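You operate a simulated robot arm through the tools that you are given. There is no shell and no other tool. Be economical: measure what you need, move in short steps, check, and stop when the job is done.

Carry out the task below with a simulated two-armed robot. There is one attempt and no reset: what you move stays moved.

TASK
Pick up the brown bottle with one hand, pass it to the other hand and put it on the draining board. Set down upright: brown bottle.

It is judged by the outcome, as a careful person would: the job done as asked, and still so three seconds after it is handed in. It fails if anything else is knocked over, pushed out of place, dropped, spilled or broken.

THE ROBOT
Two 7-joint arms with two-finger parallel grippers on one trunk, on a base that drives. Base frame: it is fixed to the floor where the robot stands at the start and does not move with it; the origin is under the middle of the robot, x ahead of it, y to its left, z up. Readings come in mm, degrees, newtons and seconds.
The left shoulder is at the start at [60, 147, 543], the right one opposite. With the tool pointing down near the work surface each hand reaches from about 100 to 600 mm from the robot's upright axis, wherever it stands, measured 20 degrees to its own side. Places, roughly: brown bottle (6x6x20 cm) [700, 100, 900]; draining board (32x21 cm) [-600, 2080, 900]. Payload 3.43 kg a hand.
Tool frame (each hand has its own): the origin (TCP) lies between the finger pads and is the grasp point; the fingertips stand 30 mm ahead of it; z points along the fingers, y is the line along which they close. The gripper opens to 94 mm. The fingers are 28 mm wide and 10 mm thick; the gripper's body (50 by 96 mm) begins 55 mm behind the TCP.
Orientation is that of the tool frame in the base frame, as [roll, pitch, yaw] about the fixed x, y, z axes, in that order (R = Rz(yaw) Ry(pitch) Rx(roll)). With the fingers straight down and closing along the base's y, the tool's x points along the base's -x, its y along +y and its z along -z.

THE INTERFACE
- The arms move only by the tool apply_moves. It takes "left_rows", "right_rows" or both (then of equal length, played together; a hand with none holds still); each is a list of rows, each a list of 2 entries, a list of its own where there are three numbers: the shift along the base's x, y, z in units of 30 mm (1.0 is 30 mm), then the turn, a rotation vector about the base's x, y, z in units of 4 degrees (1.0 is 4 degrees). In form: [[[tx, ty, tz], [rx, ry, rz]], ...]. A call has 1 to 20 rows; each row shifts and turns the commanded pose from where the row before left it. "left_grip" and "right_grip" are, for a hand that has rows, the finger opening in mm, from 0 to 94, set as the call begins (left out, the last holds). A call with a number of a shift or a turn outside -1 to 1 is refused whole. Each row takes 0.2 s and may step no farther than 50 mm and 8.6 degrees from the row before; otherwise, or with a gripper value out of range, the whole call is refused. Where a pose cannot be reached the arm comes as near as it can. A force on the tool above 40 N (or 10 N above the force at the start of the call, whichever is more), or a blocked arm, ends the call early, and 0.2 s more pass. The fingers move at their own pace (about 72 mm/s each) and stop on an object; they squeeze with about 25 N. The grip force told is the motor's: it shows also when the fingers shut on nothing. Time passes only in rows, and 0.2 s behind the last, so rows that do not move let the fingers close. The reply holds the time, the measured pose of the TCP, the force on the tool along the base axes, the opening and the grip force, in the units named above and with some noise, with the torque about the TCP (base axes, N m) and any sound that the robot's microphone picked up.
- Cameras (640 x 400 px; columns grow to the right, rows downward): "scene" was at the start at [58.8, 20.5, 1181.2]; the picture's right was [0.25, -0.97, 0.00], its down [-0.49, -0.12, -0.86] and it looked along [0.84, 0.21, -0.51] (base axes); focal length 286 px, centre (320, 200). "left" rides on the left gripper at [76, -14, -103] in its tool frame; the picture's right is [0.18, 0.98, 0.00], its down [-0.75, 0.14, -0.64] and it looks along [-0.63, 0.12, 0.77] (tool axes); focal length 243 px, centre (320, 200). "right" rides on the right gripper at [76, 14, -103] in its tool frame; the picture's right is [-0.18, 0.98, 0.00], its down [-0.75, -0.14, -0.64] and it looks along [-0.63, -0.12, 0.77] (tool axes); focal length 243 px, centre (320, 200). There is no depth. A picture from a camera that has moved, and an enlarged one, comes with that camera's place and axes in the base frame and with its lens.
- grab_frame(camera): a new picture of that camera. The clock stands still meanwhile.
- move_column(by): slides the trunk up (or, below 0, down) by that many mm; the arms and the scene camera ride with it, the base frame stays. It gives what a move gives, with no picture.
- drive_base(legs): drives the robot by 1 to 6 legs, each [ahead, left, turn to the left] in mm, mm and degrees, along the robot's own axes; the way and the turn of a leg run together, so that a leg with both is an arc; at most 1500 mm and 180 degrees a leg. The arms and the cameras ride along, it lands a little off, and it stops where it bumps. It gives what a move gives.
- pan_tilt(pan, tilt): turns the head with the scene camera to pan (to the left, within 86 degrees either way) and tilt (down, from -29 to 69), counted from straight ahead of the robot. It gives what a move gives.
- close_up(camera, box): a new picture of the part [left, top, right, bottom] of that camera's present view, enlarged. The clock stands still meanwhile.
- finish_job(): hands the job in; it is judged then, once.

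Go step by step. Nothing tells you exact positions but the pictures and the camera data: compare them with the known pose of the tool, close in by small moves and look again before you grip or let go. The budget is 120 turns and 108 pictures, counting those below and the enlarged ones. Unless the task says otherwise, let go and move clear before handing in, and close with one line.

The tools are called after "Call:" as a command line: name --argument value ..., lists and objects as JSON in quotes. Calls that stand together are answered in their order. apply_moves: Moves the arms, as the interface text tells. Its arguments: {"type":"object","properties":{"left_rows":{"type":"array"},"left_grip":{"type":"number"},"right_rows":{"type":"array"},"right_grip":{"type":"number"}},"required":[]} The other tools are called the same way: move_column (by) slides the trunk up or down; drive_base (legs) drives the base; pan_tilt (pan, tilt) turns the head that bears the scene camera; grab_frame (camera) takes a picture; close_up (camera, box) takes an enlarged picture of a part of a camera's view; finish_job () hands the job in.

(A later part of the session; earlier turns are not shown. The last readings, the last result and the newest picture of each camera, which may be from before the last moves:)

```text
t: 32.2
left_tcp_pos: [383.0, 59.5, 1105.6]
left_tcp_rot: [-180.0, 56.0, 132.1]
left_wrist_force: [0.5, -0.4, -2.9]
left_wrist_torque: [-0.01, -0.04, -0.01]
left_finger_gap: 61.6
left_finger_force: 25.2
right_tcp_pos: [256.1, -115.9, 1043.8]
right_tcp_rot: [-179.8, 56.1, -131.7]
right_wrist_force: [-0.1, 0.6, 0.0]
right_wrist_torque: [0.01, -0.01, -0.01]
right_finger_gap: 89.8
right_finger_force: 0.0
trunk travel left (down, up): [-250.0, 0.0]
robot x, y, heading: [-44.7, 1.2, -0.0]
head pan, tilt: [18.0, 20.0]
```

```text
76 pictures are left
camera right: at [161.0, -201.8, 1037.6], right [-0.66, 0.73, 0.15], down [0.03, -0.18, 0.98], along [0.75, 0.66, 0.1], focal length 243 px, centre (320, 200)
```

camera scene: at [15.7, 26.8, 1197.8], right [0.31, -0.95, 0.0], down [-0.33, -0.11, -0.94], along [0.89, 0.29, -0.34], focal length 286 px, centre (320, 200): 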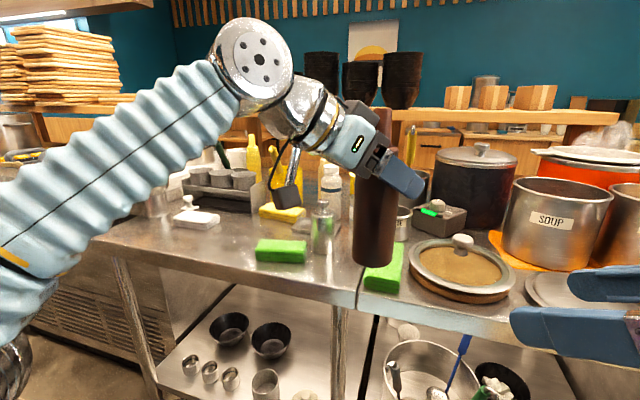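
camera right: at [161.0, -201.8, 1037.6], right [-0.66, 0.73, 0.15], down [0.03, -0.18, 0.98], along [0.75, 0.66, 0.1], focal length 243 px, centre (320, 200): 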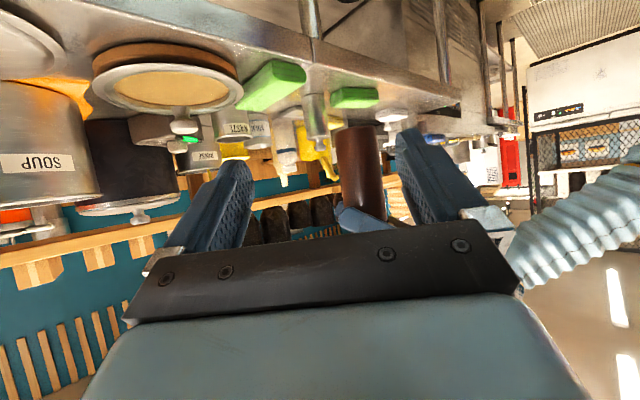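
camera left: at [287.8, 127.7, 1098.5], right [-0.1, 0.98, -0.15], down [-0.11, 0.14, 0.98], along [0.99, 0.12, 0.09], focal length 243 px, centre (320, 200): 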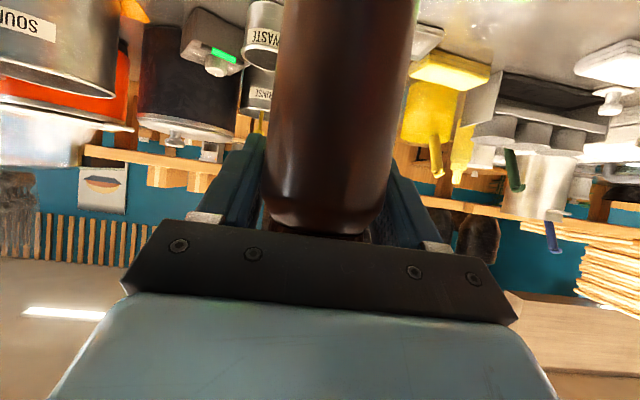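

Checking clearances between the hands, I want the left hand yawed back by 24° and the right gripping about 48 mm above the base. I'll move to a pre-grasp point and look.

Call:
apply_moves --left_rows '[[[0, 0, 0], [0, 0, 1]], [[0, 0, 0], [0, 0, 1]], [[0, 0, 0], [0, 0, 1]], [[0, 0, 0], [0, 0, 1]], [[0, 0, 0], [0, 0, 1]], [[0, 0, 0], [0, 0, 1]]]' --right_rows '[[[0, 0, -0.12], [0, 0, 0]], [[0, 0, -0.12], [0, 0, 0]], [[0.39, 0.71, -0.12], [0, 0, 0]], [[0.39, 0.71, -0.12], [0, 0, 0]], [[0.39, 0.71, 0], [0, 0, 0]], [[0.39, 0.71, 0], [0, 0, 0]]]'

Call:
grab_frame --camera "scene"

Call:
grab_frame --camera "right"

```text
t: 33.6
left_tcp_pos: [382.4, 59.2, 1105.6]
left_tcp_rot: [179.9, 55.9, 156.1]
left_wrist_force: [0.0, 0.0, -2.9]
left_wrist_torque: [-0.01, -0.03, 0.02]
left_finger_gap: 61.6
left_finger_force: 25.2
right_tcp_pos: [304.7, -28.4, 1030.3]
right_tcp_rot: [-180.0, 56.0, -131.9]
right_wrist_force: [-1.3, -0.1, 0.0]
right_wrist_torque: [0.0, 0.01, -0.02]
right_finger_gap: 90.0
right_finger_force: 0.0
trunk travel left (down, up): [-250.0, 0.0]
robot x, y, heading: [-44.3, -0.7, 0.0]
head pan, tilt: [18.0, 20.0]
```

```text
75 pictures are left
camera scene: at [15.8, 26.7, 1197.8], right [0.31, -0.95, 0.0], down [-0.33, -0.11, -0.94], along [0.89, 0.29, -0.34], focal length 286 px, centre (320, 200)
```

scene: 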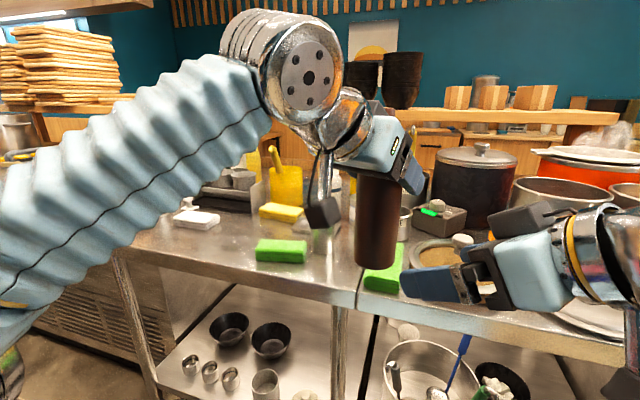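

```text
74 pictures are left
camera right: at [208.8, -115.4, 1023.5], right [-0.66, 0.73, 0.15], down [0.03, -0.18, 0.98], along [0.75, 0.66, 0.1], focal length 243 px, centre (320, 200)
```

right: 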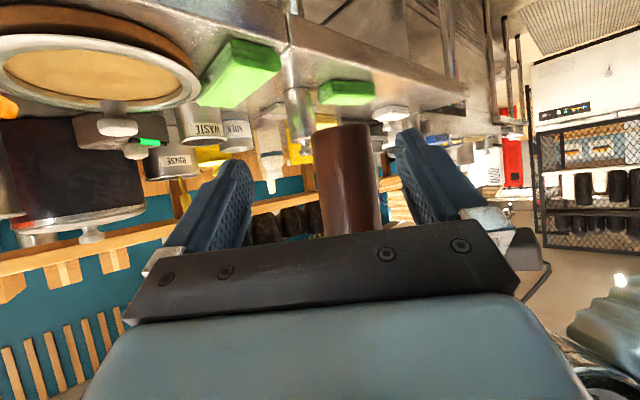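

The bottle leans a few degrees, with its lower end nearer the robot, so I'll correct sideways a little, advance part way and check.

Call:
apply_moves --right_rows '[[[-0.2, 0.17, 0], [0, 0, 0]], [[0.44, 0.5, 0], [0, 0, 0]], [[0.44, 0.5, 0], [0, 0, 0]], [[0.44, 0.5, 0], [0, 0, 0]]]'

Call:
grab_frame --camera "right"

Call:
close_up --camera "scene" --box '[300, 80, 540, 310]'

```text
t: 34.6
left_tcp_pos: [383.2, 59.4, 1105.5]
left_tcp_rot: [-180.0, 56.1, 156.1]
left_wrist_force: [-0.7, -0.7, -2.7]
left_wrist_torque: [-0.02, -0.04, 0.01]
left_finger_gap: 61.7
left_finger_force: 24.8
right_tcp_pos: [337.5, 22.1, 1028.7]
right_tcp_rot: [179.8, 56.2, -132.0]
right_wrist_force: [0.3, -0.6, 0.2]
right_wrist_torque: [0.0, 0.0, 0.0]
right_finger_gap: 89.8
right_finger_force: 0.1
trunk travel left (down, up): [-250.0, 0.0]
robot x, y, heading: [-43.1, 2.7, 0.1]
head pan, tilt: [18.0, 20.0]
```

```text
73 pictures are left
camera right: at [241.1, -64.7, 1021.9], right [-0.66, 0.73, 0.15], down [0.03, -0.18, 0.98], along [0.75, 0.66, 0.1], focal length 243 px, centre (320, 200)
```

right: 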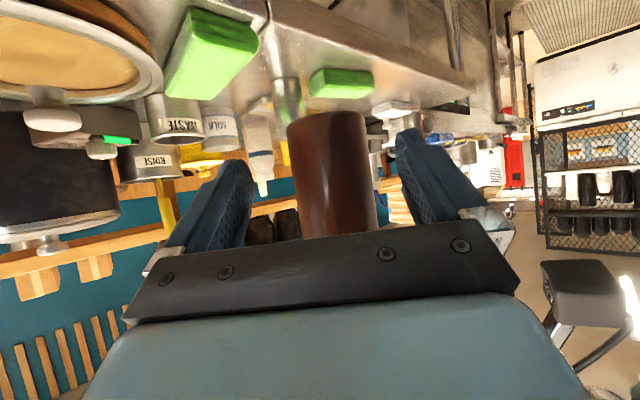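

```text
1.74 times, centred on (420, 195) of scene
camera zoom: at [15.8, 26.7, 1197.8], right [0.31, -0.95, 0.0], down [-0.33, -0.11, -0.94], along [0.89, 0.29, -0.34], focal length 497 px, centre (146, 209)
```

zoom: 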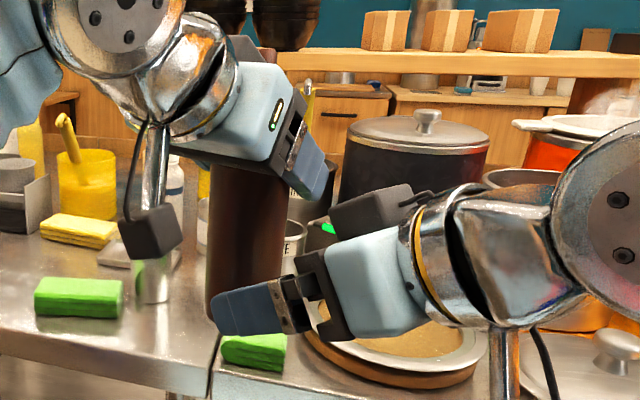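

The boxy unit on top of the right gripper would foul the left fingers at this angle. A head-on handover, with the left coming from +y and the right from -y, gives clean clearance, so I'll back off and rotate both hands to face each other.

Call:
apply_moves --right_rows '[[[-0.6, -0.67, 0], [0, 0, 0]], [[-0.6, -0.67, 0], [0, 0, 0]], [[-0.6, -0.67, 0], [0, 0, 0]], [[0, -0.5, 0], [0, 0, 0]]]'

Call:
apply_moves --left_rows '[[[0, 0, 0], [0, 0, -1]], [[0, 0, 0], [0, 0, -1]], [[0, 0, 0], [0, 0, -1]], [[0, 0, 0], [0, 0, -1]], [[0, 0, 0], [0, 0, -1]], [[0, 0, 0], [0, 0, -1]], [[0, 0, 0], [0, 0, -1]], [[0, 0, 0], [0, 0, -1]], [[0, 0, 0], [0, 0, -1]], [[0, 0, 0], [0, 0, -1]], [[0, 0, 0], [0, 0, -1]], [[0, 0, 0], [0, 0, -1]], [[0, 0, 0], [0, 0, -1]], [[0, 0, 0], [0, 0, -1]], [[0, 0, 0], [0, 0, -1]]]' --right_rows '[[[0.2, -0.1, 0], [0, 0, 0.7]], [[0.2, -0.1, 0], [0, 0, 0.7]], [[0.2, -0.1, 0], [0, 0, 0.7]], [[0.2, -0.1, 0], [0, 0, 0.7]], [[0.2, -0.1, 0], [0, 0, 0.7]], [[0.2, 0, 0], [0, 0, 0.7]], [[0.2, 0, 0], [0, 0, 0.7]], [[0.2, 0, 0], [0, 0, 0.7]], [[0.2, 0, 0], [0, 0, 0.7]], [[0.2, 0, 0], [0, 0, 0.7]], [[0.2, 0, 0], [0, 0, 0.7]], [[0.2, 0, 0], [0, 0, 0.7]], [[0.2, 0, 0], [0, 0, 0.7]], [[0.2, 0, 0], [0, 0, 0.7]], [[0.2, 0, 0], [0, 0, 0.7]]]'

Call:
grab_frame --camera "scene"

Call:
grab_frame --camera "right"

```text
t: 35.6
left_tcp_pos: [383.2, 60.0, 1105.2]
left_tcp_rot: [-180.0, 56.0, 156.0]
left_wrist_force: [-0.6, 0.1, -3.9]
left_wrist_torque: [-0.04, -0.07, -0.02]
left_finger_gap: 61.6
left_finger_force: 25.9
right_tcp_pos: [283.8, -55.2, 1030.0]
right_tcp_rot: [-180.0, 56.1, -131.9]
right_wrist_force: [0.5, 1.3, 0.1]
right_wrist_torque: [0.02, -0.02, 0.0]
right_finger_gap: 90.0
right_finger_force: 0.0
trunk travel left (down, up): [-250.0, 0.0]
robot x, y, heading: [-43.4, -2.9, 0.2]
head pan, tilt: [18.0, 20.0]
```

```text
t: 38.8
left_tcp_pos: [382.9, 58.0, 1106.1]
left_tcp_rot: [-179.9, 56.1, 96.1]
left_wrist_force: [-0.4, -0.1, -4.0]
left_wrist_torque: [-0.02, 0.02, 0.03]
left_finger_gap: 61.6
left_finger_force: 24.7
right_tcp_pos: [371.1, -71.1, 1031.4]
right_tcp_rot: [-179.9, 56.0, -89.8]
right_wrist_force: [-0.6, -0.3, -0.3]
right_wrist_torque: [0.01, 0.0, -0.01]
right_finger_gap: 90.1
right_finger_force: 0.0
trunk travel left (down, up): [-250.0, 0.0]
robot x, y, heading: [-45.7, 0.8, 0.1]
head pan, tilt: [18.0, 20.0]
```

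```text
71 pictures are left
camera scene: at [15.7, 26.8, 1197.8], right [0.31, -0.95, 0.0], down [-0.33, -0.11, -0.94], along [0.89, 0.29, -0.34], focal length 286 px, centre (320, 200)
```

scene: 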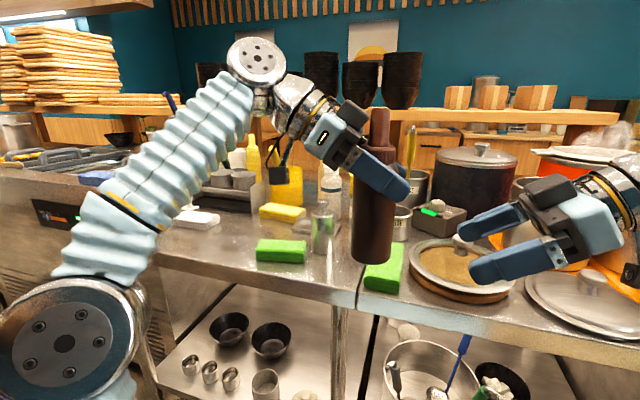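

```text
70 pictures are left
camera right: at [357.7, -199.3, 1024.5], right [-0.98, 0.1, 0.15], down [0.14, -0.11, 0.98], along [0.12, 0.99, 0.1], focal length 243 px, centre (320, 200)
```

right: 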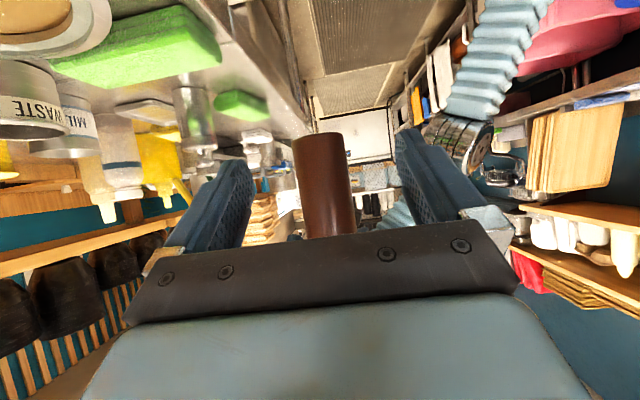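

The hands now face each other and the cap is visibly in place. I'll align x and advance, with one check on the way.

Call:
apply_moves --right_rows '[[[0.33, 0.4, 0], [0, 0, 0]], [[0, 0.9, 0], [0, 0, 0]], [[0, 0.9, 0], [0, 0, 0]], [[0, 0.8, 0], [0, 0, 0]]]'

Call:
grab_frame --camera "right"

Call:
close_up --camera "scene" --box '[290, 90, 530, 300]'

```text
t: 39.8
left_tcp_pos: [383.9, 59.5, 1105.1]
left_tcp_rot: [180.0, 56.0, 96.1]
left_wrist_force: [-0.4, 0.0, -4.2]
left_wrist_torque: [-0.06, 0.01, -0.01]
left_finger_gap: 61.6
left_finger_force: 25.1
right_tcp_pos: [382.0, 20.0, 1029.9]
right_tcp_rot: [-180.0, 56.1, -89.9]
right_wrist_force: [-0.8, 0.0, 0.1]
right_wrist_torque: [-0.02, 0.01, 0.0]
right_finger_gap: 90.0
right_finger_force: 0.1
trunk travel left (down, up): [-250.0, 0.0]
robot x, y, heading: [-44.5, -0.0, 0.0]
head pan, tilt: [18.0, 20.0]
```

```text
69 pictures are left
camera right: at [367.3, -108.7, 1022.6], right [-0.98, 0.1, 0.15], down [0.14, -0.11, 0.98], along [0.12, 0.99, 0.1], focal length 243 px, centre (320, 200)
```

right: 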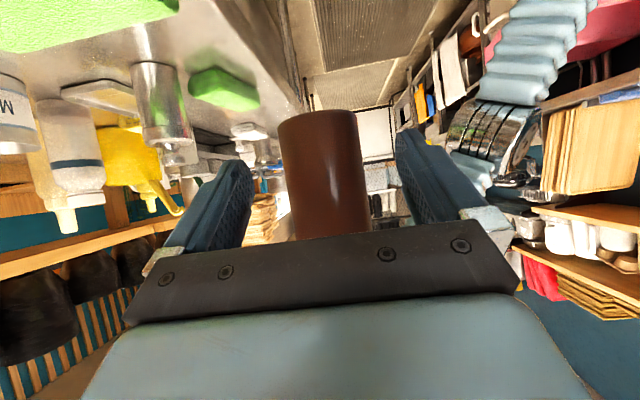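

```text
1.90 times, centred on (410, 195) of scene
camera zoom: at [15.9, 26.8, 1197.8], right [0.31, -0.95, 0.0], down [-0.33, -0.11, -0.94], along [0.89, 0.29, -0.34], focal length 544 px, centre (149, 210)
```

zoom: 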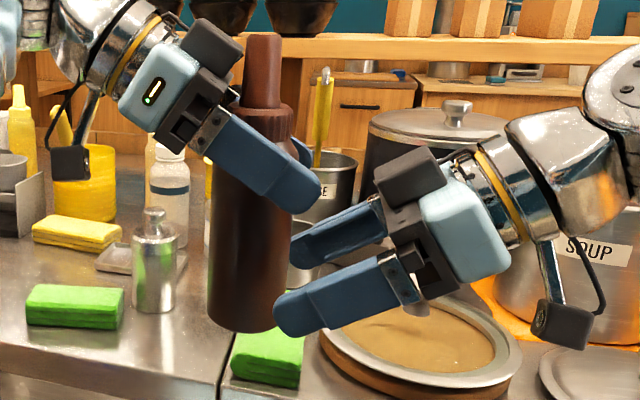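

Alignment is good, and the right gripper's top unit clears the left fingertips by over 10 mm. I'll advance the last 26 mm and close the right hand on the body.

Call:
apply_moves --right_rows '[[[0, 0.45, 0], [0, 0, 0]], [[0, 0.42, 0], [0, 0, 0]]]'

Call:
close_up --camera "scene" --box '[290, 90, 530, 300]'

Call:
grab_frame --camera "right"

```text
t: 40.4
left_tcp_pos: [383.5, 58.3, 1105.4]
left_tcp_rot: [180.0, 56.0, 96.0]
left_wrist_force: [-0.6, -0.2, -4.3]
left_wrist_torque: [-0.01, 0.0, -0.01]
left_finger_gap: 61.8
left_finger_force: 25.2
right_tcp_pos: [382.6, 46.0, 1029.4]
right_tcp_rot: [180.0, 56.1, -89.9]
right_wrist_force: [-0.1, 0.5, 0.6]
right_wrist_torque: [0.0, 0.01, 0.02]
right_finger_gap: 89.9
right_finger_force: 0.0
trunk travel left (down, up): [-250.0, 0.0]
robot x, y, heading: [-41.1, -0.0, 0.1]
head pan, tilt: [18.0, 20.0]
```

```text
1.90 times, centred on (410, 195) of scene
camera zoom: at [15.8, 26.8, 1197.8], right [0.31, -0.95, 0.0], down [-0.33, -0.11, -0.94], along [0.89, 0.29, -0.34], focal length 544 px, centre (149, 210)
```

zoom: 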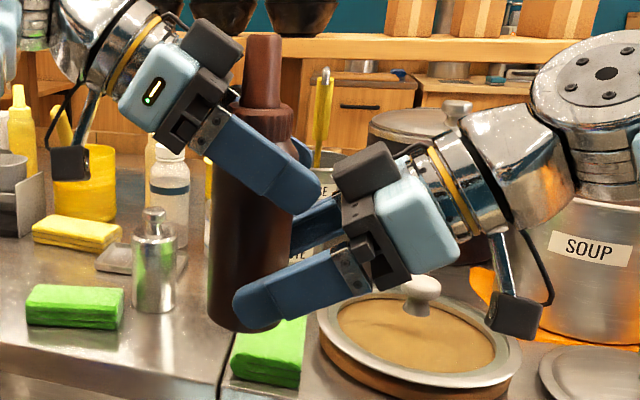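

```text
66 pictures are left
camera right: at [368.0, -82.9, 1023.6], right [-0.98, 0.1, 0.15], down [0.14, -0.11, 0.98], along [0.12, 0.99, 0.1], focal length 243 px, centre (320, 200)
```

right: 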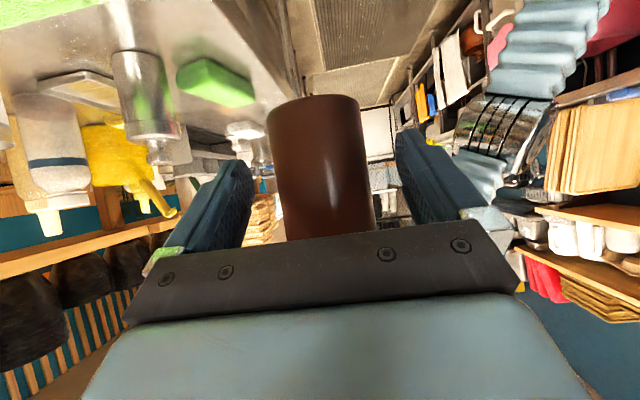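

Everything clears. I'll raise the right hand 9 mm for more board clearance later, then close it.

Call:
apply_moves --right_rows '[[[0, 0, 0.3], [0, 0, 0]]]'

Call:
apply_moves --right_rows '[[[0, 0, 0], [0, 0, 0]], [[0, 0, 0], [0, 0, 0]], [[0, 0, 0], [0, 0, 0]], [[0, 0, 0], [0, 0, 0]]]' --right_grip 40

Call:
close_up --camera "scene" --box '[290, 90, 530, 300]'

```text
t: 40.8
left_tcp_pos: [383.8, 59.1, 1104.9]
left_tcp_rot: [180.0, 56.0, 96.2]
left_wrist_force: [-1.0, 0.4, -3.7]
left_wrist_torque: [-0.05, -0.03, -0.04]
left_finger_gap: 61.3
left_finger_force: 24.9
right_tcp_pos: [380.5, 44.6, 1039.3]
right_tcp_rot: [-180.0, 56.0, -89.9]
right_wrist_force: [-0.1, -1.0, -0.4]
right_wrist_torque: [0.03, 0.02, 0.0]
right_finger_gap: 90.0
right_finger_force: 0.2
trunk travel left (down, up): [-250.0, 0.0]
robot x, y, heading: [-44.6, -2.1, 0.1]
head pan, tilt: [18.0, 20.0]
```

```text
t: 41.8
left_tcp_pos: [383.3, 59.5, 1106.1]
left_tcp_rot: [-180.0, 56.0, 96.0]
left_wrist_force: [-8.3, 0.2, -6.5]
left_wrist_torque: [-0.05, 0.28, 0.16]
left_finger_gap: 62.0
left_finger_force: 25.6
right_tcp_pos: [382.2, 45.4, 1040.0]
right_tcp_rot: [-180.0, 56.1, -90.1]
right_wrist_force: [7.8, 0.9, 3.2]
right_wrist_torque: [-0.02, 0.23, -0.29]
right_finger_gap: 56.8
right_finger_force: 25.0
trunk travel left (down, up): [-250.0, 0.0]
robot x, y, heading: [-47.7, 0.2, 0.1]
head pan, tilt: [18.0, 20.0]
```

```text
1.90 times, centred on (410, 195) of scene
camera zoom: at [15.8, 26.8, 1197.8], right [0.31, -0.95, 0.0], down [-0.33, -0.11, -0.94], along [0.89, 0.29, -0.34], focal length 544 px, centre (149, 210)
```

zoom: 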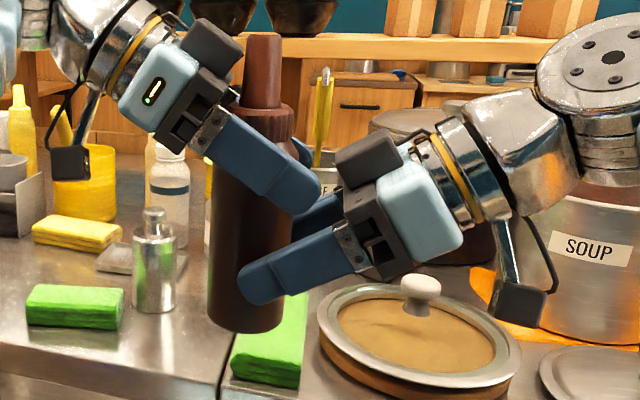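

The gap reads 57 instead of 62 mm, so the right fingertips only just reach past the bottle's axis. I'll reopen, go 9 mm deeper and close again.

Call:
apply_moves --right_rows '[[[0, 0, 0], [0, 0, 0]], [[0, 0, 0], [0, 0, 0]], [[0, 0.3, 0], [0, 0, 0]]]' --right_grip 85

Call:
apply_moves --right_rows '[[[0, 0, 0], [0, 0, 0]], [[0, 0, 0], [0, 0, 0]], [[0, 0, 0], [0, 0, 0]], [[0, 0, 0], [0, 0, 0]]]' --right_grip 40

Call:
close_up --camera "scene" --box '[290, 90, 530, 300]'

```text
t: 42.6
left_tcp_pos: [384.3, 60.0, 1105.4]
left_tcp_rot: [179.9, 56.0, 96.1]
left_wrist_force: [0.0, -0.2, -3.8]
left_wrist_torque: [-0.07, -0.01, 0.04]
left_finger_gap: 61.9
left_finger_force: 24.9
right_tcp_pos: [383.0, 53.9, 1036.4]
right_tcp_rot: [-180.0, 56.1, -89.8]
right_wrist_force: [0.6, -1.0, 0.6]
right_wrist_torque: [0.0, 0.0, 0.05]
right_finger_gap: 84.8
right_finger_force: 0.1
trunk travel left (down, up): [-250.0, 0.0]
robot x, y, heading: [-44.6, 1.5, 0.0]
head pan, tilt: [18.0, 20.0]
```

```text
t: 43.6
left_tcp_pos: [382.9, 58.5, 1106.0]
left_tcp_rot: [180.0, 56.1, 96.1]
left_wrist_force: [3.3, 4.0, -0.3]
left_wrist_torque: [0.1, -0.04, -0.01]
left_finger_gap: 61.5
left_finger_force: 24.8
right_tcp_pos: [382.2, 53.5, 1038.4]
right_tcp_rot: [179.9, 56.2, -89.9]
right_wrist_force: [-3.3, -3.8, -0.6]
right_wrist_torque: [0.09, -0.21, 0.03]
right_finger_gap: 57.2
right_finger_force: 24.7
trunk travel left (down, up): [-250.0, 0.0]
robot x, y, heading: [-43.2, -0.5, 0.0]
head pan, tilt: [18.0, 20.0]
```

```text
1.90 times, centred on (410, 195) of scene
camera zoom: at [15.8, 26.8, 1197.8], right [0.31, -0.95, 0.0], down [-0.33, -0.11, -0.94], along [0.89, 0.29, -0.34], focal length 544 px, centre (149, 210)
```

zoom: 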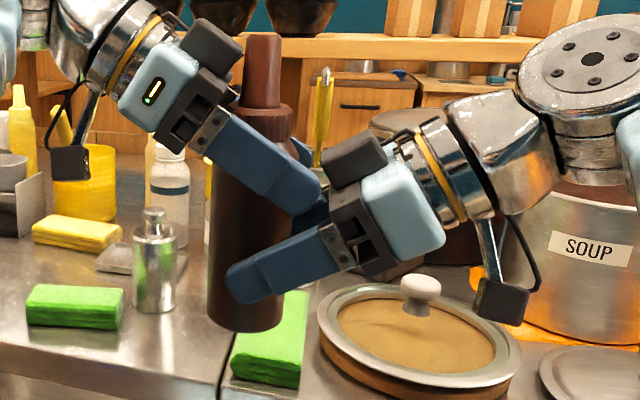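

The gap is the same at the deeper position, so the lower body is simply 57 mm wide and the grip is centred. Now the left hand opens and withdraws to its side.

Call:
apply_moves --left_rows '[[[0, 0, 0], [0, 0, 0]], [[0, 0, 0], [0, 0, 0]]]' --left_grip 84

Call:
apply_moves --left_rows '[[[-0.04, 0.4, 0.03], [0, 0, 0]], [[-0.06, 0.6, 0.1], [0, 0, 0]], [[-0.1, 0.95, 0.1], [0, 0, 0]], [[-0.1, 0.95, 0.1], [0, 0, 0]], [[-0.1, 0.95, 0.1], [0, 0, 0]]]'

Call:
grab_frame --camera "scene"

```text
t: 44.2
left_tcp_pos: [384.4, 58.0, 1105.0]
left_tcp_rot: [-180.0, 56.0, 96.0]
left_wrist_force: [-0.9, 1.3, -0.5]
left_wrist_torque: [0.0, 0.01, 0.01]
left_finger_gap: 83.8
left_finger_force: 0.0
right_tcp_pos: [382.8, 54.3, 1037.5]
right_tcp_rot: [-180.0, 56.0, -89.8]
right_wrist_force: [-0.1, -0.4, 0.4]
right_wrist_torque: [-0.08, -0.01, 0.01]
right_finger_gap: 56.9
right_finger_force: 25.0
trunk travel left (down, up): [-250.0, 0.0]
robot x, y, heading: [-40.3, -1.5, 0.0]
head pan, tilt: [18.0, 20.0]
```

```text
t: 45.4
left_tcp_pos: [370.9, 176.7, 1119.0]
left_tcp_rot: [180.0, 56.0, 96.0]
left_wrist_force: [0.9, 0.0, -0.6]
left_wrist_torque: [-0.04, 0.01, -0.01]
left_finger_gap: 84.1
left_finger_force: 0.0
right_tcp_pos: [382.2, 53.9, 1037.2]
right_tcp_rot: [179.9, 56.1, -89.9]
right_wrist_force: [-0.1, -1.8, -1.0]
right_wrist_torque: [-0.07, 0.01, -0.04]
right_finger_gap: 57.1
right_finger_force: 24.6
trunk travel left (down, up): [-250.0, 0.0]
robot x, y, heading: [-43.5, 0.6, 0.0]
head pan, tilt: [18.0, 20.0]
```

```text
63 pictures are left
camera scene: at [15.8, 26.8, 1197.8], right [0.31, -0.95, 0.0], down [-0.33, -0.11, -0.94], along [0.89, 0.29, -0.34], focal length 286 px, centre (320, 200)
```

scene: 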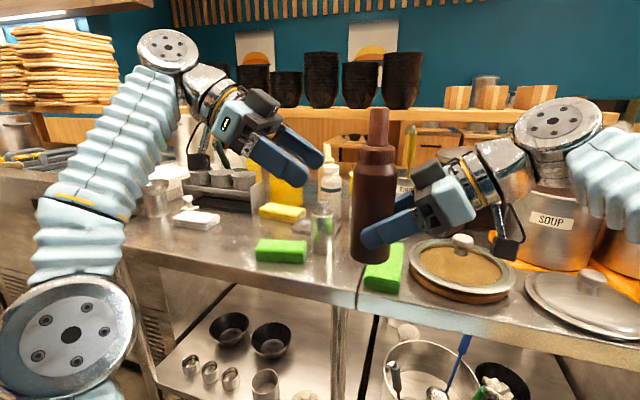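

The bottle is now in the right hand, upright with its cap on. I'll tuck the left arm back and turn the right hand to point more forward for the set-down.

Call:
apply_moves --left_rows '[[[-0.15, 0.1, -0.1], [0, 0, 1]], [[-0.15, 0.1, -0.1], [0, 0, 1]], [[-0.15, 0.1, -0.1], [0, 0, 1]], [[-0.15, 0.1, -0.1], [0, 0, 1]], [[-0.15, 0.1, -0.1], [0, 0, 1]], [[-0.15, 0.1, -0.1], [0, 0, 1]], [[-0.15, 0.1, -0.1], [0, 0, 1]], [[-0.15, 0.1, -0.1], [0, 0, 1]], [[-0.15, 0.1, -0.1], [0, 0, 1]], [[-0.15, 0.1, -0.1], [0, 0, 1]], [[-0.1, 0, -0.1], [0, 0, 1]], [[-0.1, 0, -0.1], [0, 0, 1]], [[-0.1, 0, -0.1], [0, 0, 1]], [[-0.1, 0, -0.1], [0, 0, 1]], [[-0.1, 0, -0.1], [0, 0, 1]], [[-0.1, 0, -0.1], [0, 0, 1]], [[-0.1, 0, -0.1], [0, 0, 1]], [[-0.1, 0, -0.1], [0, 0, 1]], [[-0.1, 0, -0.1], [0, 0, 1]], [[-0.1, 0, -0.1], [0, 0, 1]]]' --right_rows '[[[-0.1, -0.15, 0], [0, 0, -0.6]], [[-0.1, -0.15, 0], [0, 0, -0.6]], [[-0.1, -0.15, 0], [0, 0, -0.6]], [[-0.1, -0.15, 0], [0, 0, -0.6]], [[-0.1, -0.15, 0], [0, 0, -0.6]], [[-0.1, -0.15, 0], [0, 0, -0.6]], [[-0.1, -0.15, 0], [0, 0, -0.6]], [[-0.1, -0.15, 0], [0, 0, -0.6]], [[-0.1, -0.15, 0], [0, 0, -0.6]], [[-0.1, -0.15, 0], [0, 0, -0.6]], [[-0.1, -0.15, 0], [0, 0, -0.6]], [[-0.1, -0.15, 0], [0, 0, -0.6]], [[-0.1, -0.15, 0], [0, 0, -0.6]], [[-0.1, -0.15, 0], [0, 0, -0.6]], [[-0.1, -0.15, 0], [0, 0, -0.6]], [[-0.1, -0.15, 0], [0, 0, -0.6]], [[-0.1, -0.15, 0], [0, 0, -0.6]], [[-0.1, -0.15, 0], [0, 0, -0.6]], [[-0.1, -0.15, 0], [0, 0, -0.6]], [[-0.1, -0.15, 0], [0, 0, -0.6]]]'

Call:
apply_moves --left_rows '[[[0, 0, 0], [0, 1, 0]], [[0, 0, 0], [0, 1, 0]], [[0, 0, 0], [0, 1, 0]], [[0, 0, 0], [0, 1, 0]], [[0, 0, 0], [0, 1, 0]], [[0, 0, 0], [0, 1, 0]], [[0, 0, 0], [0, 1, 0]], [[0, 0, 0], [0, 1, 0]], [[0, 0, 0], [0, 1, 0]], [[0, 0, 0], [0, 1, 0]], [[0, 0, 0], [0, 1, 0]], [[0, 0, 0], [0, 1, 0]], [[0, 0, 0], [0, 1, 0]]]'

Call:
grab_frame --camera "scene"

```text
t: 49.6
left_tcp_pos: [296.9, 204.3, 1057.9]
left_tcp_rot: [-179.9, 56.0, 176.3]
left_wrist_force: [0.1, 0.3, 0.1]
left_wrist_torque: [-0.01, 0.02, 0.01]
left_finger_gap: 83.9
left_finger_force: 0.1
right_tcp_pos: [322.8, -37.4, 1038.1]
right_tcp_rot: [-179.9, 56.2, -137.8]
right_wrist_force: [0.6, -0.4, -3.3]
right_wrist_torque: [-0.07, 0.05, 0.03]
right_finger_gap: 56.6
right_finger_force: 25.4
trunk travel left (down, up): [-250.0, 0.0]
robot x, y, heading: [-46.3, 0.6, 0.2]
head pan, tilt: [18.0, 20.0]
```

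```text
t: 52.4
left_tcp_pos: [306.2, 215.6, 1018.3]
left_tcp_rot: [-176.9, 3.9, 177.6]
left_wrist_force: [-0.8, -0.3, -0.5]
left_wrist_torque: [0.03, -0.03, -0.01]
left_finger_gap: 84.2
left_finger_force: 0.1
left hand out of reach, approached as far as the arm can: row 11, 12, 13
right_tcp_pos: [322.1, -37.1, 1038.3]
right_tcp_rot: [179.9, 56.1, -137.9]
right_wrist_force: [-0.4, -0.8, -3.2]
right_wrist_torque: [-0.06, 0.01, -0.01]
right_finger_gap: 56.7
right_finger_force: 25.4
trunk travel left (down, up): [-250.0, 0.0]
robot x, y, heading: [-43.4, -2.3, 0.0]
head pan, tilt: [18.0, 20.0]
```

```text
62 pictures are left
camera scene: at [15.5, 26.8, 1197.8], right [0.31, -0.95, 0.0], down [-0.33, -0.11, -0.94], along [0.89, 0.29, -0.34], focal length 286 px, centre (320, 200)
```

scene: 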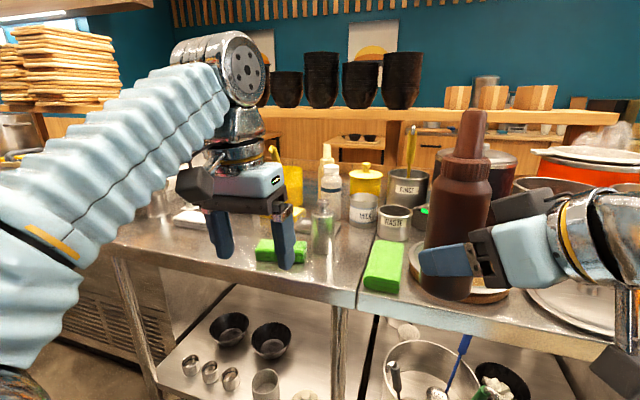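

The bottle is nearly upright in the right hand and both arms are compact. I'll turn left to face down the aisle and look.

Call:
drive_base --legs '[[0, 0, 90]]'

Call:
pan_tilt --pan 10 --tilt 25

Call:
grab_frame --camera "scene"

```text
t: 56.6
left_tcp_pos: [-260.4, 350.0, 1019.0]
left_tcp_rot: [-176.9, 4.0, -92.4]
left_wrist_force: [-0.8, 0.5, -0.3]
left_wrist_torque: [-0.01, 0.02, 0.01]
left_finger_gap: 84.0
left_finger_force: 0.0
right_tcp_pos: [-7.7, 366.0, 1038.5]
right_tcp_rot: [-180.0, 56.0, -47.9]
right_wrist_force: [-1.0, -0.5, -2.9]
right_wrist_torque: [-0.07, -0.05, 0.02]
right_finger_gap: 56.5
right_finger_force: 24.8
trunk travel left (down, up): [-250.0, 0.0]
robot x, y, heading: [-46.3, -1.4, 90.1]
head pan, tilt: [18.0, 20.0]
```

```text
t: 57.3
left_tcp_pos: [-260.8, 350.0, 1019.3]
left_tcp_rot: [-177.0, 4.0, -92.2]
left_wrist_force: [-0.6, -0.2, -0.1]
left_wrist_torque: [0.01, 0.03, 0.01]
left_finger_gap: 84.0
left_finger_force: 0.0
right_tcp_pos: [-7.1, 366.2, 1038.8]
right_tcp_rot: [-180.0, 56.1, -47.8]
right_wrist_force: [-1.0, 0.4, -3.7]
right_wrist_torque: [-0.05, -0.03, -0.01]
right_finger_gap: 56.6
right_finger_force: 25.1
trunk travel left (down, up): [-250.0, 0.0]
robot x, y, heading: [-42.9, 0.4, 90.0]
head pan, tilt: [10.0, 25.0]
```

```text
61 pictures are left
camera scene: at [-59.1, 58.9, 1189.7], right [0.98, 0.17, 0.0], down [0.07, -0.42, -0.91], along [-0.16, 0.89, -0.42], focal length 286 px, centre (320, 200)
```

scene: 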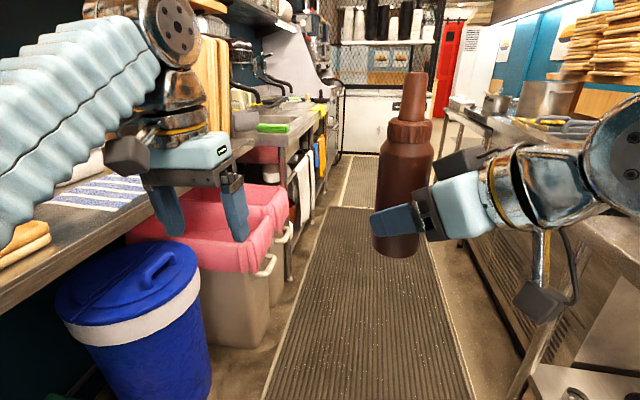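

The aisle is clear. I'll drive ahead, shifted slightly to the right, and look at the sink again from closer.

Call:
drive_base --legs '[[1300, -60, 0]]'

Call:
pan_tilt --pan 50 --tilt 25

Call:
grab_frame --camera "scene"

```text
t: 63.9
left_tcp_pos: [-185.6, 1655.6, 1019.0]
left_tcp_rot: [-176.9, 4.0, -93.2]
left_wrist_force: [-0.2, 1.6, 0.2]
left_wrist_torque: [-0.03, 0.0, 0.01]
left_finger_gap: 84.1
left_finger_force: 0.0
right_tcp_pos: [69.4, 1668.2, 1039.4]
right_tcp_rot: [180.0, 56.2, -48.7]
right_wrist_force: [-0.4, 0.1, -3.2]
right_wrist_torque: [-0.01, -0.01, -0.02]
right_finger_gap: 56.7
right_finger_force: 25.3
trunk travel left (down, up): [-250.0, 0.0]
robot x, y, heading: [24.8, 1303.7, 89.3]
head pan, tilt: [10.0, 25.0]
```

```text
t: 64.9
left_tcp_pos: [-185.1, 1655.4, 1018.1]
left_tcp_rot: [-176.9, 4.1, -93.2]
left_wrist_force: [0.3, 0.6, -0.2]
left_wrist_torque: [0.02, -0.01, 0.0]
left_finger_gap: 83.8
left_finger_force: 0.0
right_tcp_pos: [69.3, 1668.8, 1038.8]
right_tcp_rot: [180.0, 56.0, -48.8]
right_wrist_force: [-0.8, -0.7, -3.1]
right_wrist_torque: [-0.05, -0.06, 0.03]
right_finger_gap: 56.7
right_finger_force: 25.1
trunk travel left (down, up): [-250.0, 0.0]
robot x, y, heading: [21.8, 1303.5, 89.4]
head pan, tilt: [50.0, 25.0]
```

```text
60 pictures are left
camera scene: at [-43.1, 1331.1, 1189.7], right [0.66, 0.76, 0.0], down [0.32, -0.28, -0.91], along [-0.68, 0.59, -0.42], focal length 286 px, centre (320, 200)
```

scene: 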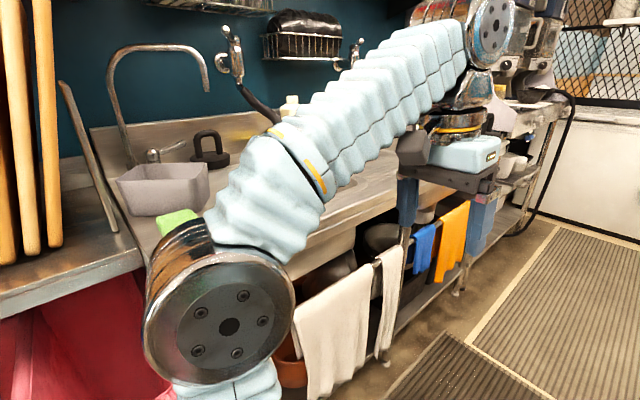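

The left arm blocks this view. I'll drive on to y≈2050, turn to face the sink counter and look from there.

Call:
drive_base --legs '[[745, -10, 0], [0, 0, 90]]'

Call:
pan_tilt --pan 0 --tilt 32

Call:
grab_frame --camera "scene"

```text
t: 72.8
left_tcp_pos: [-306.0, 1827.4, 1018.1]
left_tcp_rot: [-177.0, 4.0, -2.4]
left_wrist_force: [0.3, -0.1, 0.0]
left_wrist_torque: [0.02, 0.02, 0.0]
left_finger_gap: 83.8
left_finger_force: 0.1
right_tcp_pos: [-321.4, 2081.1, 1038.6]
right_tcp_rot: [180.0, 56.0, 41.7]
right_wrist_force: [1.1, 0.4, -2.5]
right_wrist_torque: [0.04, -0.03, -0.06]
right_finger_gap: 56.6
right_finger_force: 24.8
trunk travel left (down, up): [-250.0, 0.0]
robot x, y, heading: [46.1, 2043.3, 179.9]
head pan, tilt: [50.0, 25.0]
```

```text
t: 74.0
left_tcp_pos: [-304.6, 1827.1, 1018.8]
left_tcp_rot: [-177.0, 4.0, -2.5]
left_wrist_force: [0.6, 0.1, -0.9]
left_wrist_torque: [-0.02, 0.03, -0.01]
left_finger_gap: 83.8
left_finger_force: 0.0
right_tcp_pos: [-320.4, 2081.3, 1037.9]
right_tcp_rot: [-179.9, 56.1, 41.8]
right_wrist_force: [-0.8, -0.1, -2.6]
right_wrist_torque: [0.04, -0.06, 0.01]
right_finger_gap: 56.6
right_finger_force: 25.6
trunk travel left (down, up): [-250.0, 0.0]
robot x, y, heading: [46.9, 2043.4, 179.8]
head pan, tilt: [0.0, 32.0]
```

```text
59 pictures are left
camera scene: at [-13.0, 2041.0, 1178.6], right [0.0, 1.0, 0.0], down [0.53, 0.0, -0.85], along [-0.85, 0.0, -0.53], focal length 286 px, centre (320, 200)
```

scene: 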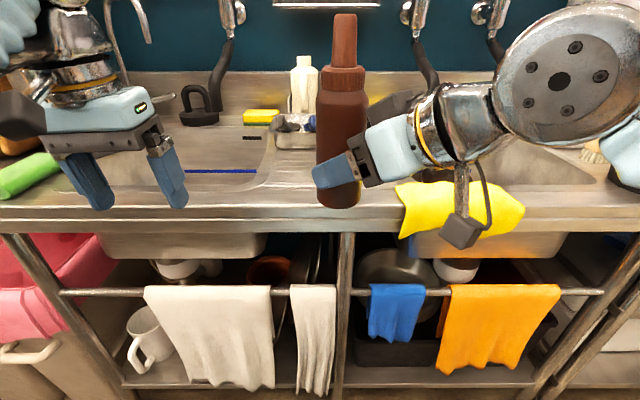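

The ribbed board lies between the two basins, behind my bottle. I'll zoom in and use the left wrist camera to see what's on it.

Call:
close_up --camera "scene" --box '[220, 60, 460, 220]'

Call:
grab_frame --camera "right"

Call:
grab_frame --camera "left"

```text
2.50 times, centred on (340, 140) of scene
camera zoom: at [-13.0, 2041.0, 1178.6], right [0.0, 1.0, 0.0], down [0.53, 0.0, -0.85], along [-0.85, 0.0, -0.53], focal length 715 px, centre (270, 350)
```

zoom: 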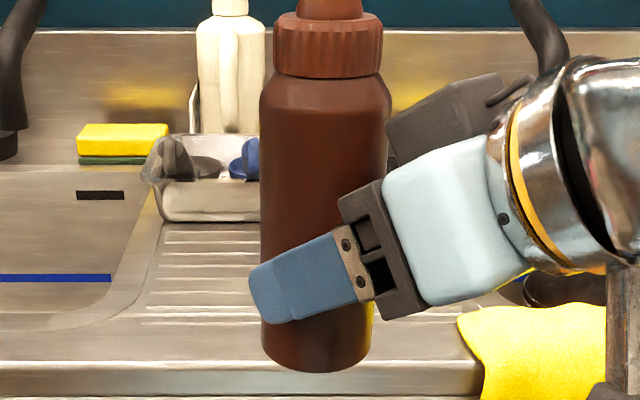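

```text
57 pictures are left
camera right: at [-216.3, 2154.9, 1031.9], right [0.58, -0.8, 0.15], down [-0.01, 0.18, 0.98], along [-0.82, -0.57, 0.1], focal length 243 px, centre (320, 200)
```

right: 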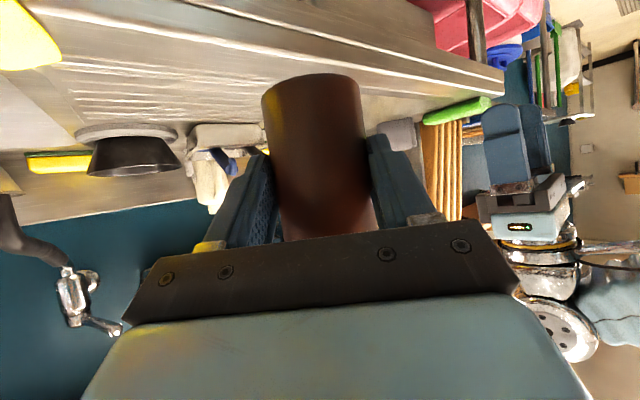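

```text
56 pictures are left
camera left: at [-222.6, 1832.8, 1115.5], right [0.14, -0.99, -0.07], down [-0.71, -0.14, 0.68], along [-0.69, -0.05, -0.73], focal length 243 px, centre (320, 200)
```

left: 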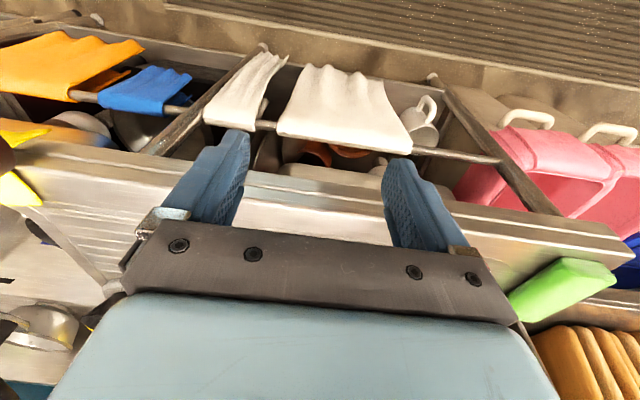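

The free ribbed area is about x −500…−690, y 1970…2180. A caddy stands at its back left, a pan at its back right and a cloth on the front right, so I'll aim for (−585, 2050). First I'll drive closer with the bottle still high.

Call:
drive_base --legs '[[150, 0, 0]]'

Call:
grab_frame --camera "scene"

Call:
grab_frame --camera "right"

```text
t: 75.3
left_tcp_pos: [-456.8, 1828.1, 1018.6]
left_tcp_rot: [-176.9, 4.1, -2.6]
left_wrist_force: [0.0, 0.0, 0.0]
left_wrist_torque: [0.03, 0.04, -0.03]
left_finger_gap: 83.9
left_finger_force: 0.0
right_tcp_pos: [-472.9, 2081.0, 1037.7]
right_tcp_rot: [-180.0, 56.1, 41.9]
right_wrist_force: [0.1, -0.1, -3.7]
right_wrist_torque: [0.07, -0.05, -0.03]
right_finger_gap: 56.4
right_finger_force: 25.2
trunk travel left (down, up): [-250.0, 0.0]
robot x, y, heading: [-108.6, 2043.7, 179.7]
head pan, tilt: [0.0, 32.0]
```

```text
55 pictures are left
camera scene: at [-164.5, 2041.6, 1178.6], right [0.0, 1.0, 0.0], down [0.53, 0.0, -0.85], along [-0.85, 0.0, -0.53], focal length 286 px, centre (320, 200)
```

scene: 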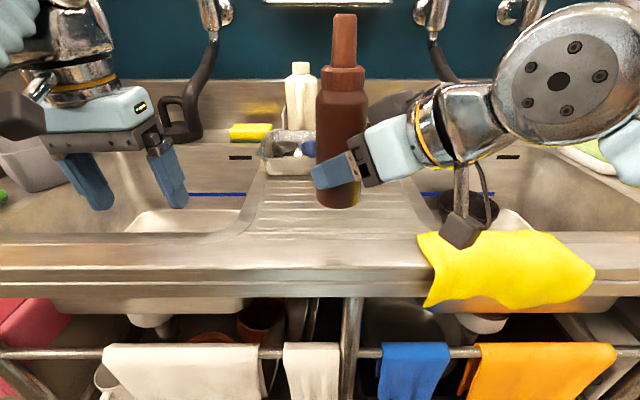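

```text
54 pictures are left
camera right: at [-367.9, 2155.5, 1031.9], right [0.58, -0.8, 0.15], down [-0.01, 0.18, 0.98], along [-0.82, -0.57, 0.1], focal length 243 px, centre (320, 200)
```

right: 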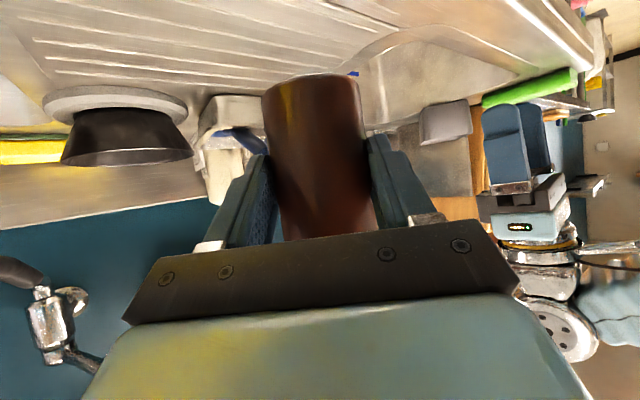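

The board surface triangulates to z≈896 and the bottle base is at about 987. I'll move the bottle over the free spot, then lower in stages.

Call:
apply_moves --right_rows '[[[-0.8, -0.2, 0], [0, 0, 0]], [[-0.8, -0.2, 0], [0, 0, 0]], [[-0.8, -0.2, 0], [0, 0, 0]], [[-0.8, -0.2, 0], [0, 0, 0]], [[0, 0, -0.7], [0, 0, 0]], [[0, 0, -0.7], [0, 0, 0]], [[0, 0, -0.6], [0, 0, 0]]]'

Call:
grab_frame --camera "scene"

Call:
grab_frame --camera "right"

```text
t: 77.0
left_tcp_pos: [-456.5, 1827.2, 1018.7]
left_tcp_rot: [-176.8, 4.0, -2.5]
left_wrist_force: [0.4, -0.1, 0.4]
left_wrist_torque: [0.01, -0.04, 0.01]
left_finger_gap: 84.2
left_finger_force: 0.0
right_tcp_pos: [-569.1, 2059.0, 977.7]
right_tcp_rot: [180.0, 56.0, 41.7]
right_wrist_force: [-0.5, -0.1, -3.4]
right_wrist_torque: [0.02, -0.05, 0.02]
right_finger_gap: 56.4
right_finger_force: 24.7
trunk travel left (down, up): [-250.0, 0.0]
robot x, y, heading: [-104.4, 2043.8, 179.9]
head pan, tilt: [0.0, 32.0]
```

```text
53 pictures are left
camera scene: at [-164.7, 2041.6, 1178.6], right [0.0, 1.0, 0.0], down [0.53, 0.0, -0.85], along [-0.85, 0.0, -0.53], focal length 286 px, centre (320, 200)
```

scene: 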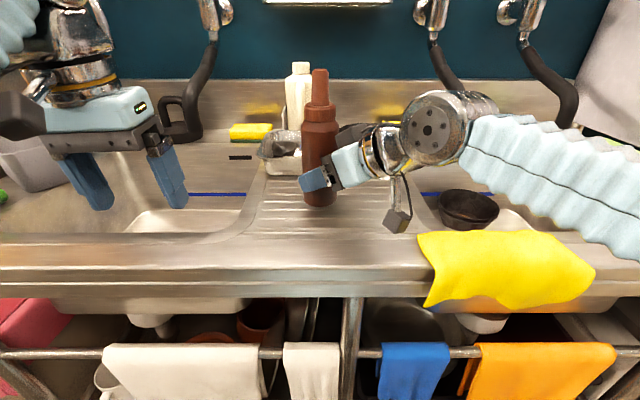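

```text
52 pictures are left
camera right: at [-464.8, 2132.0, 971.1], right [0.58, -0.8, 0.15], down [-0.01, 0.18, 0.98], along [-0.82, -0.57, 0.1], focal length 243 px, centre (320, 200)
```

right: 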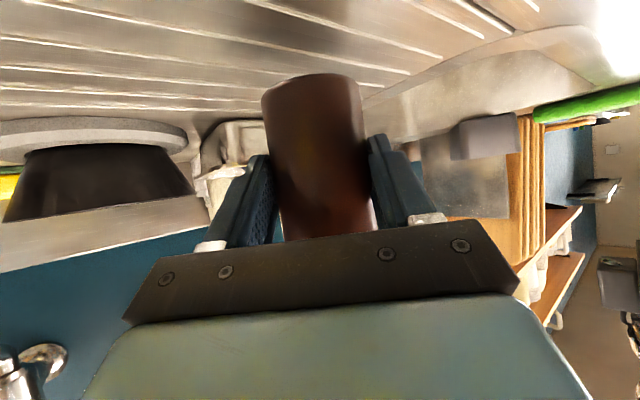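

The bottle hangs upright over the clear ribs, about 30 mm up. I'll lower it slowly, watching for contact.

Call:
apply_moves --right_rows '[[[0, 0, -0.35], [0, 0, 0]], [[0, 0, -0.25], [0, 0, 0]], [[0, 0, -0.1], [0, 0, 0]]]'

Call:
close_up --camera "scene" --box '[240, 60, 440, 250]'

```text
t: 77.8
left_tcp_pos: [-456.5, 1828.4, 1019.1]
left_tcp_rot: [-176.9, 4.1, -2.6]
left_wrist_force: [-0.4, -0.2, 0.1]
left_wrist_torque: [0.01, -0.02, 0.01]
left_finger_gap: 84.2
left_finger_force: 0.1
right_tcp_pos: [-567.1, 2058.0, 958.1]
right_tcp_rot: [-179.9, 56.2, 41.9]
right_wrist_force: [-2.4, -0.6, 3.1]
right_wrist_torque: [0.14, 0.11, 0.05]
right_finger_gap: 56.3
right_finger_force: 25.4
trunk travel left (down, up): [-250.0, 0.0]
robot x, y, heading: [-108.6, 2044.4, 179.7]
head pan, tilt: [0.0, 32.0]
```

```text
2.11 times, centred on (340, 155) of scene
camera zoom: at [-164.6, 2041.6, 1178.8], right [0.0, 1.0, 0.0], down [0.53, 0.0, -0.85], along [-0.85, 0.0, -0.53], focal length 602 px, centre (278, 295)
```

zoom: 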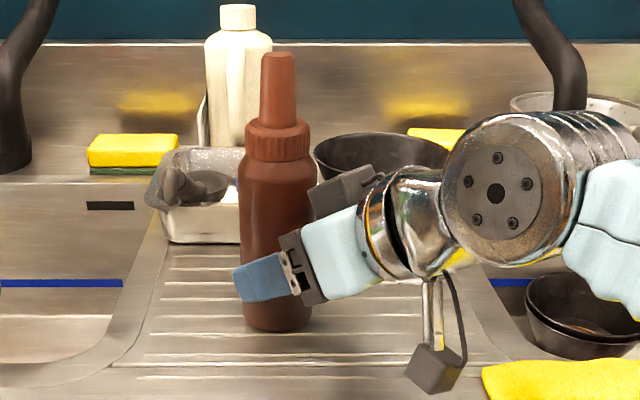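

The wrist force flipped from −3.4 to +3.1 N, so the base is on the ribs. I'll settle it a touch, then open the fingers a little and check.

Call:
apply_moves --right_rows '[[[0, 0, -0.05], [0, 0, 0]], [[0, 0, 0], [0, 0, 0]]]'

Call:
apply_moves --right_rows '[[[0, 0, 0], [0, 0, 0]], [[0, 0, 0], [0, 0, 0]], [[0, 0, 0], [0, 0, 0]]]' --right_grip 64

Call:
close_up --camera "scene" --box '[240, 60, 440, 250]'

Call:
grab_frame --camera "right"

```text
t: 78.3
left_tcp_pos: [-456.0, 1828.1, 1019.1]
left_tcp_rot: [-176.9, 4.1, -2.5]
left_wrist_force: [-0.5, 0.8, 0.0]
left_wrist_torque: [0.02, -0.03, -0.02]
left_finger_gap: 84.0
left_finger_force: 0.0
right_tcp_pos: [-567.3, 2058.0, 957.3]
right_tcp_rot: [-179.8, 56.4, 41.8]
right_wrist_force: [-3.0, 3.3, 17.8]
right_wrist_torque: [0.08, 0.17, -0.1]
right_finger_gap: 56.5
right_finger_force: 24.7
trunk travel left (down, up): [-250.0, 0.0]
robot x, y, heading: [-106.7, 2042.0, 179.6]
head pan, tilt: [0.0, 32.0]
```

```text
t: 79.2
left_tcp_pos: [-457.0, 1829.0, 1018.7]
left_tcp_rot: [-176.9, 4.0, -2.6]
left_wrist_force: [-0.5, 0.3, -1.1]
left_wrist_torque: [-0.01, 0.0, -0.03]
left_finger_gap: 84.0
left_finger_force: 0.0
right_tcp_pos: [-567.8, 2056.9, 954.8]
right_tcp_rot: [179.9, 56.1, 41.9]
right_wrist_force: [-0.3, -0.3, -0.1]
right_wrist_torque: [-0.02, -0.02, -0.01]
right_finger_gap: 63.9
right_finger_force: 0.1
trunk travel left (down, up): [-250.0, 0.0]
robot x, y, heading: [-108.1, 2039.3, 179.6]
head pan, tilt: [0.0, 32.0]
```

```text
2.11 times, centred on (340, 155) of scene
camera zoom: at [-164.6, 2041.6, 1178.6], right [0.0, 1.0, 0.0], down [0.53, 0.0, -0.85], along [-0.85, 0.0, -0.53], focal length 602 px, centre (278, 295)
```

zoom: 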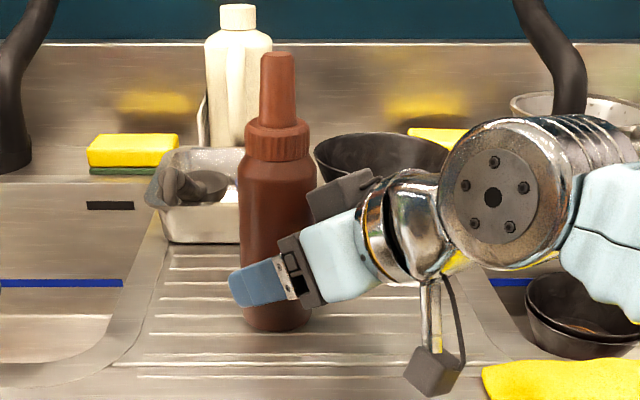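

```text
49 pictures are left
camera right: at [-463.0, 2131.1, 948.5], right [0.58, -0.8, 0.15], down [-0.01, 0.18, 0.98], along [-0.82, -0.57, 0.1], focal length 243 px, centre (320, 200)
```

right: 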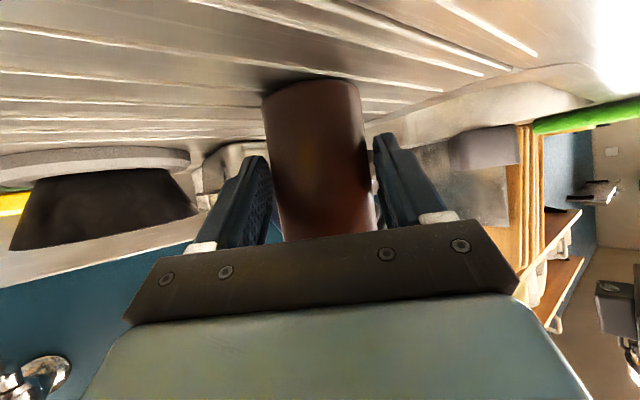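

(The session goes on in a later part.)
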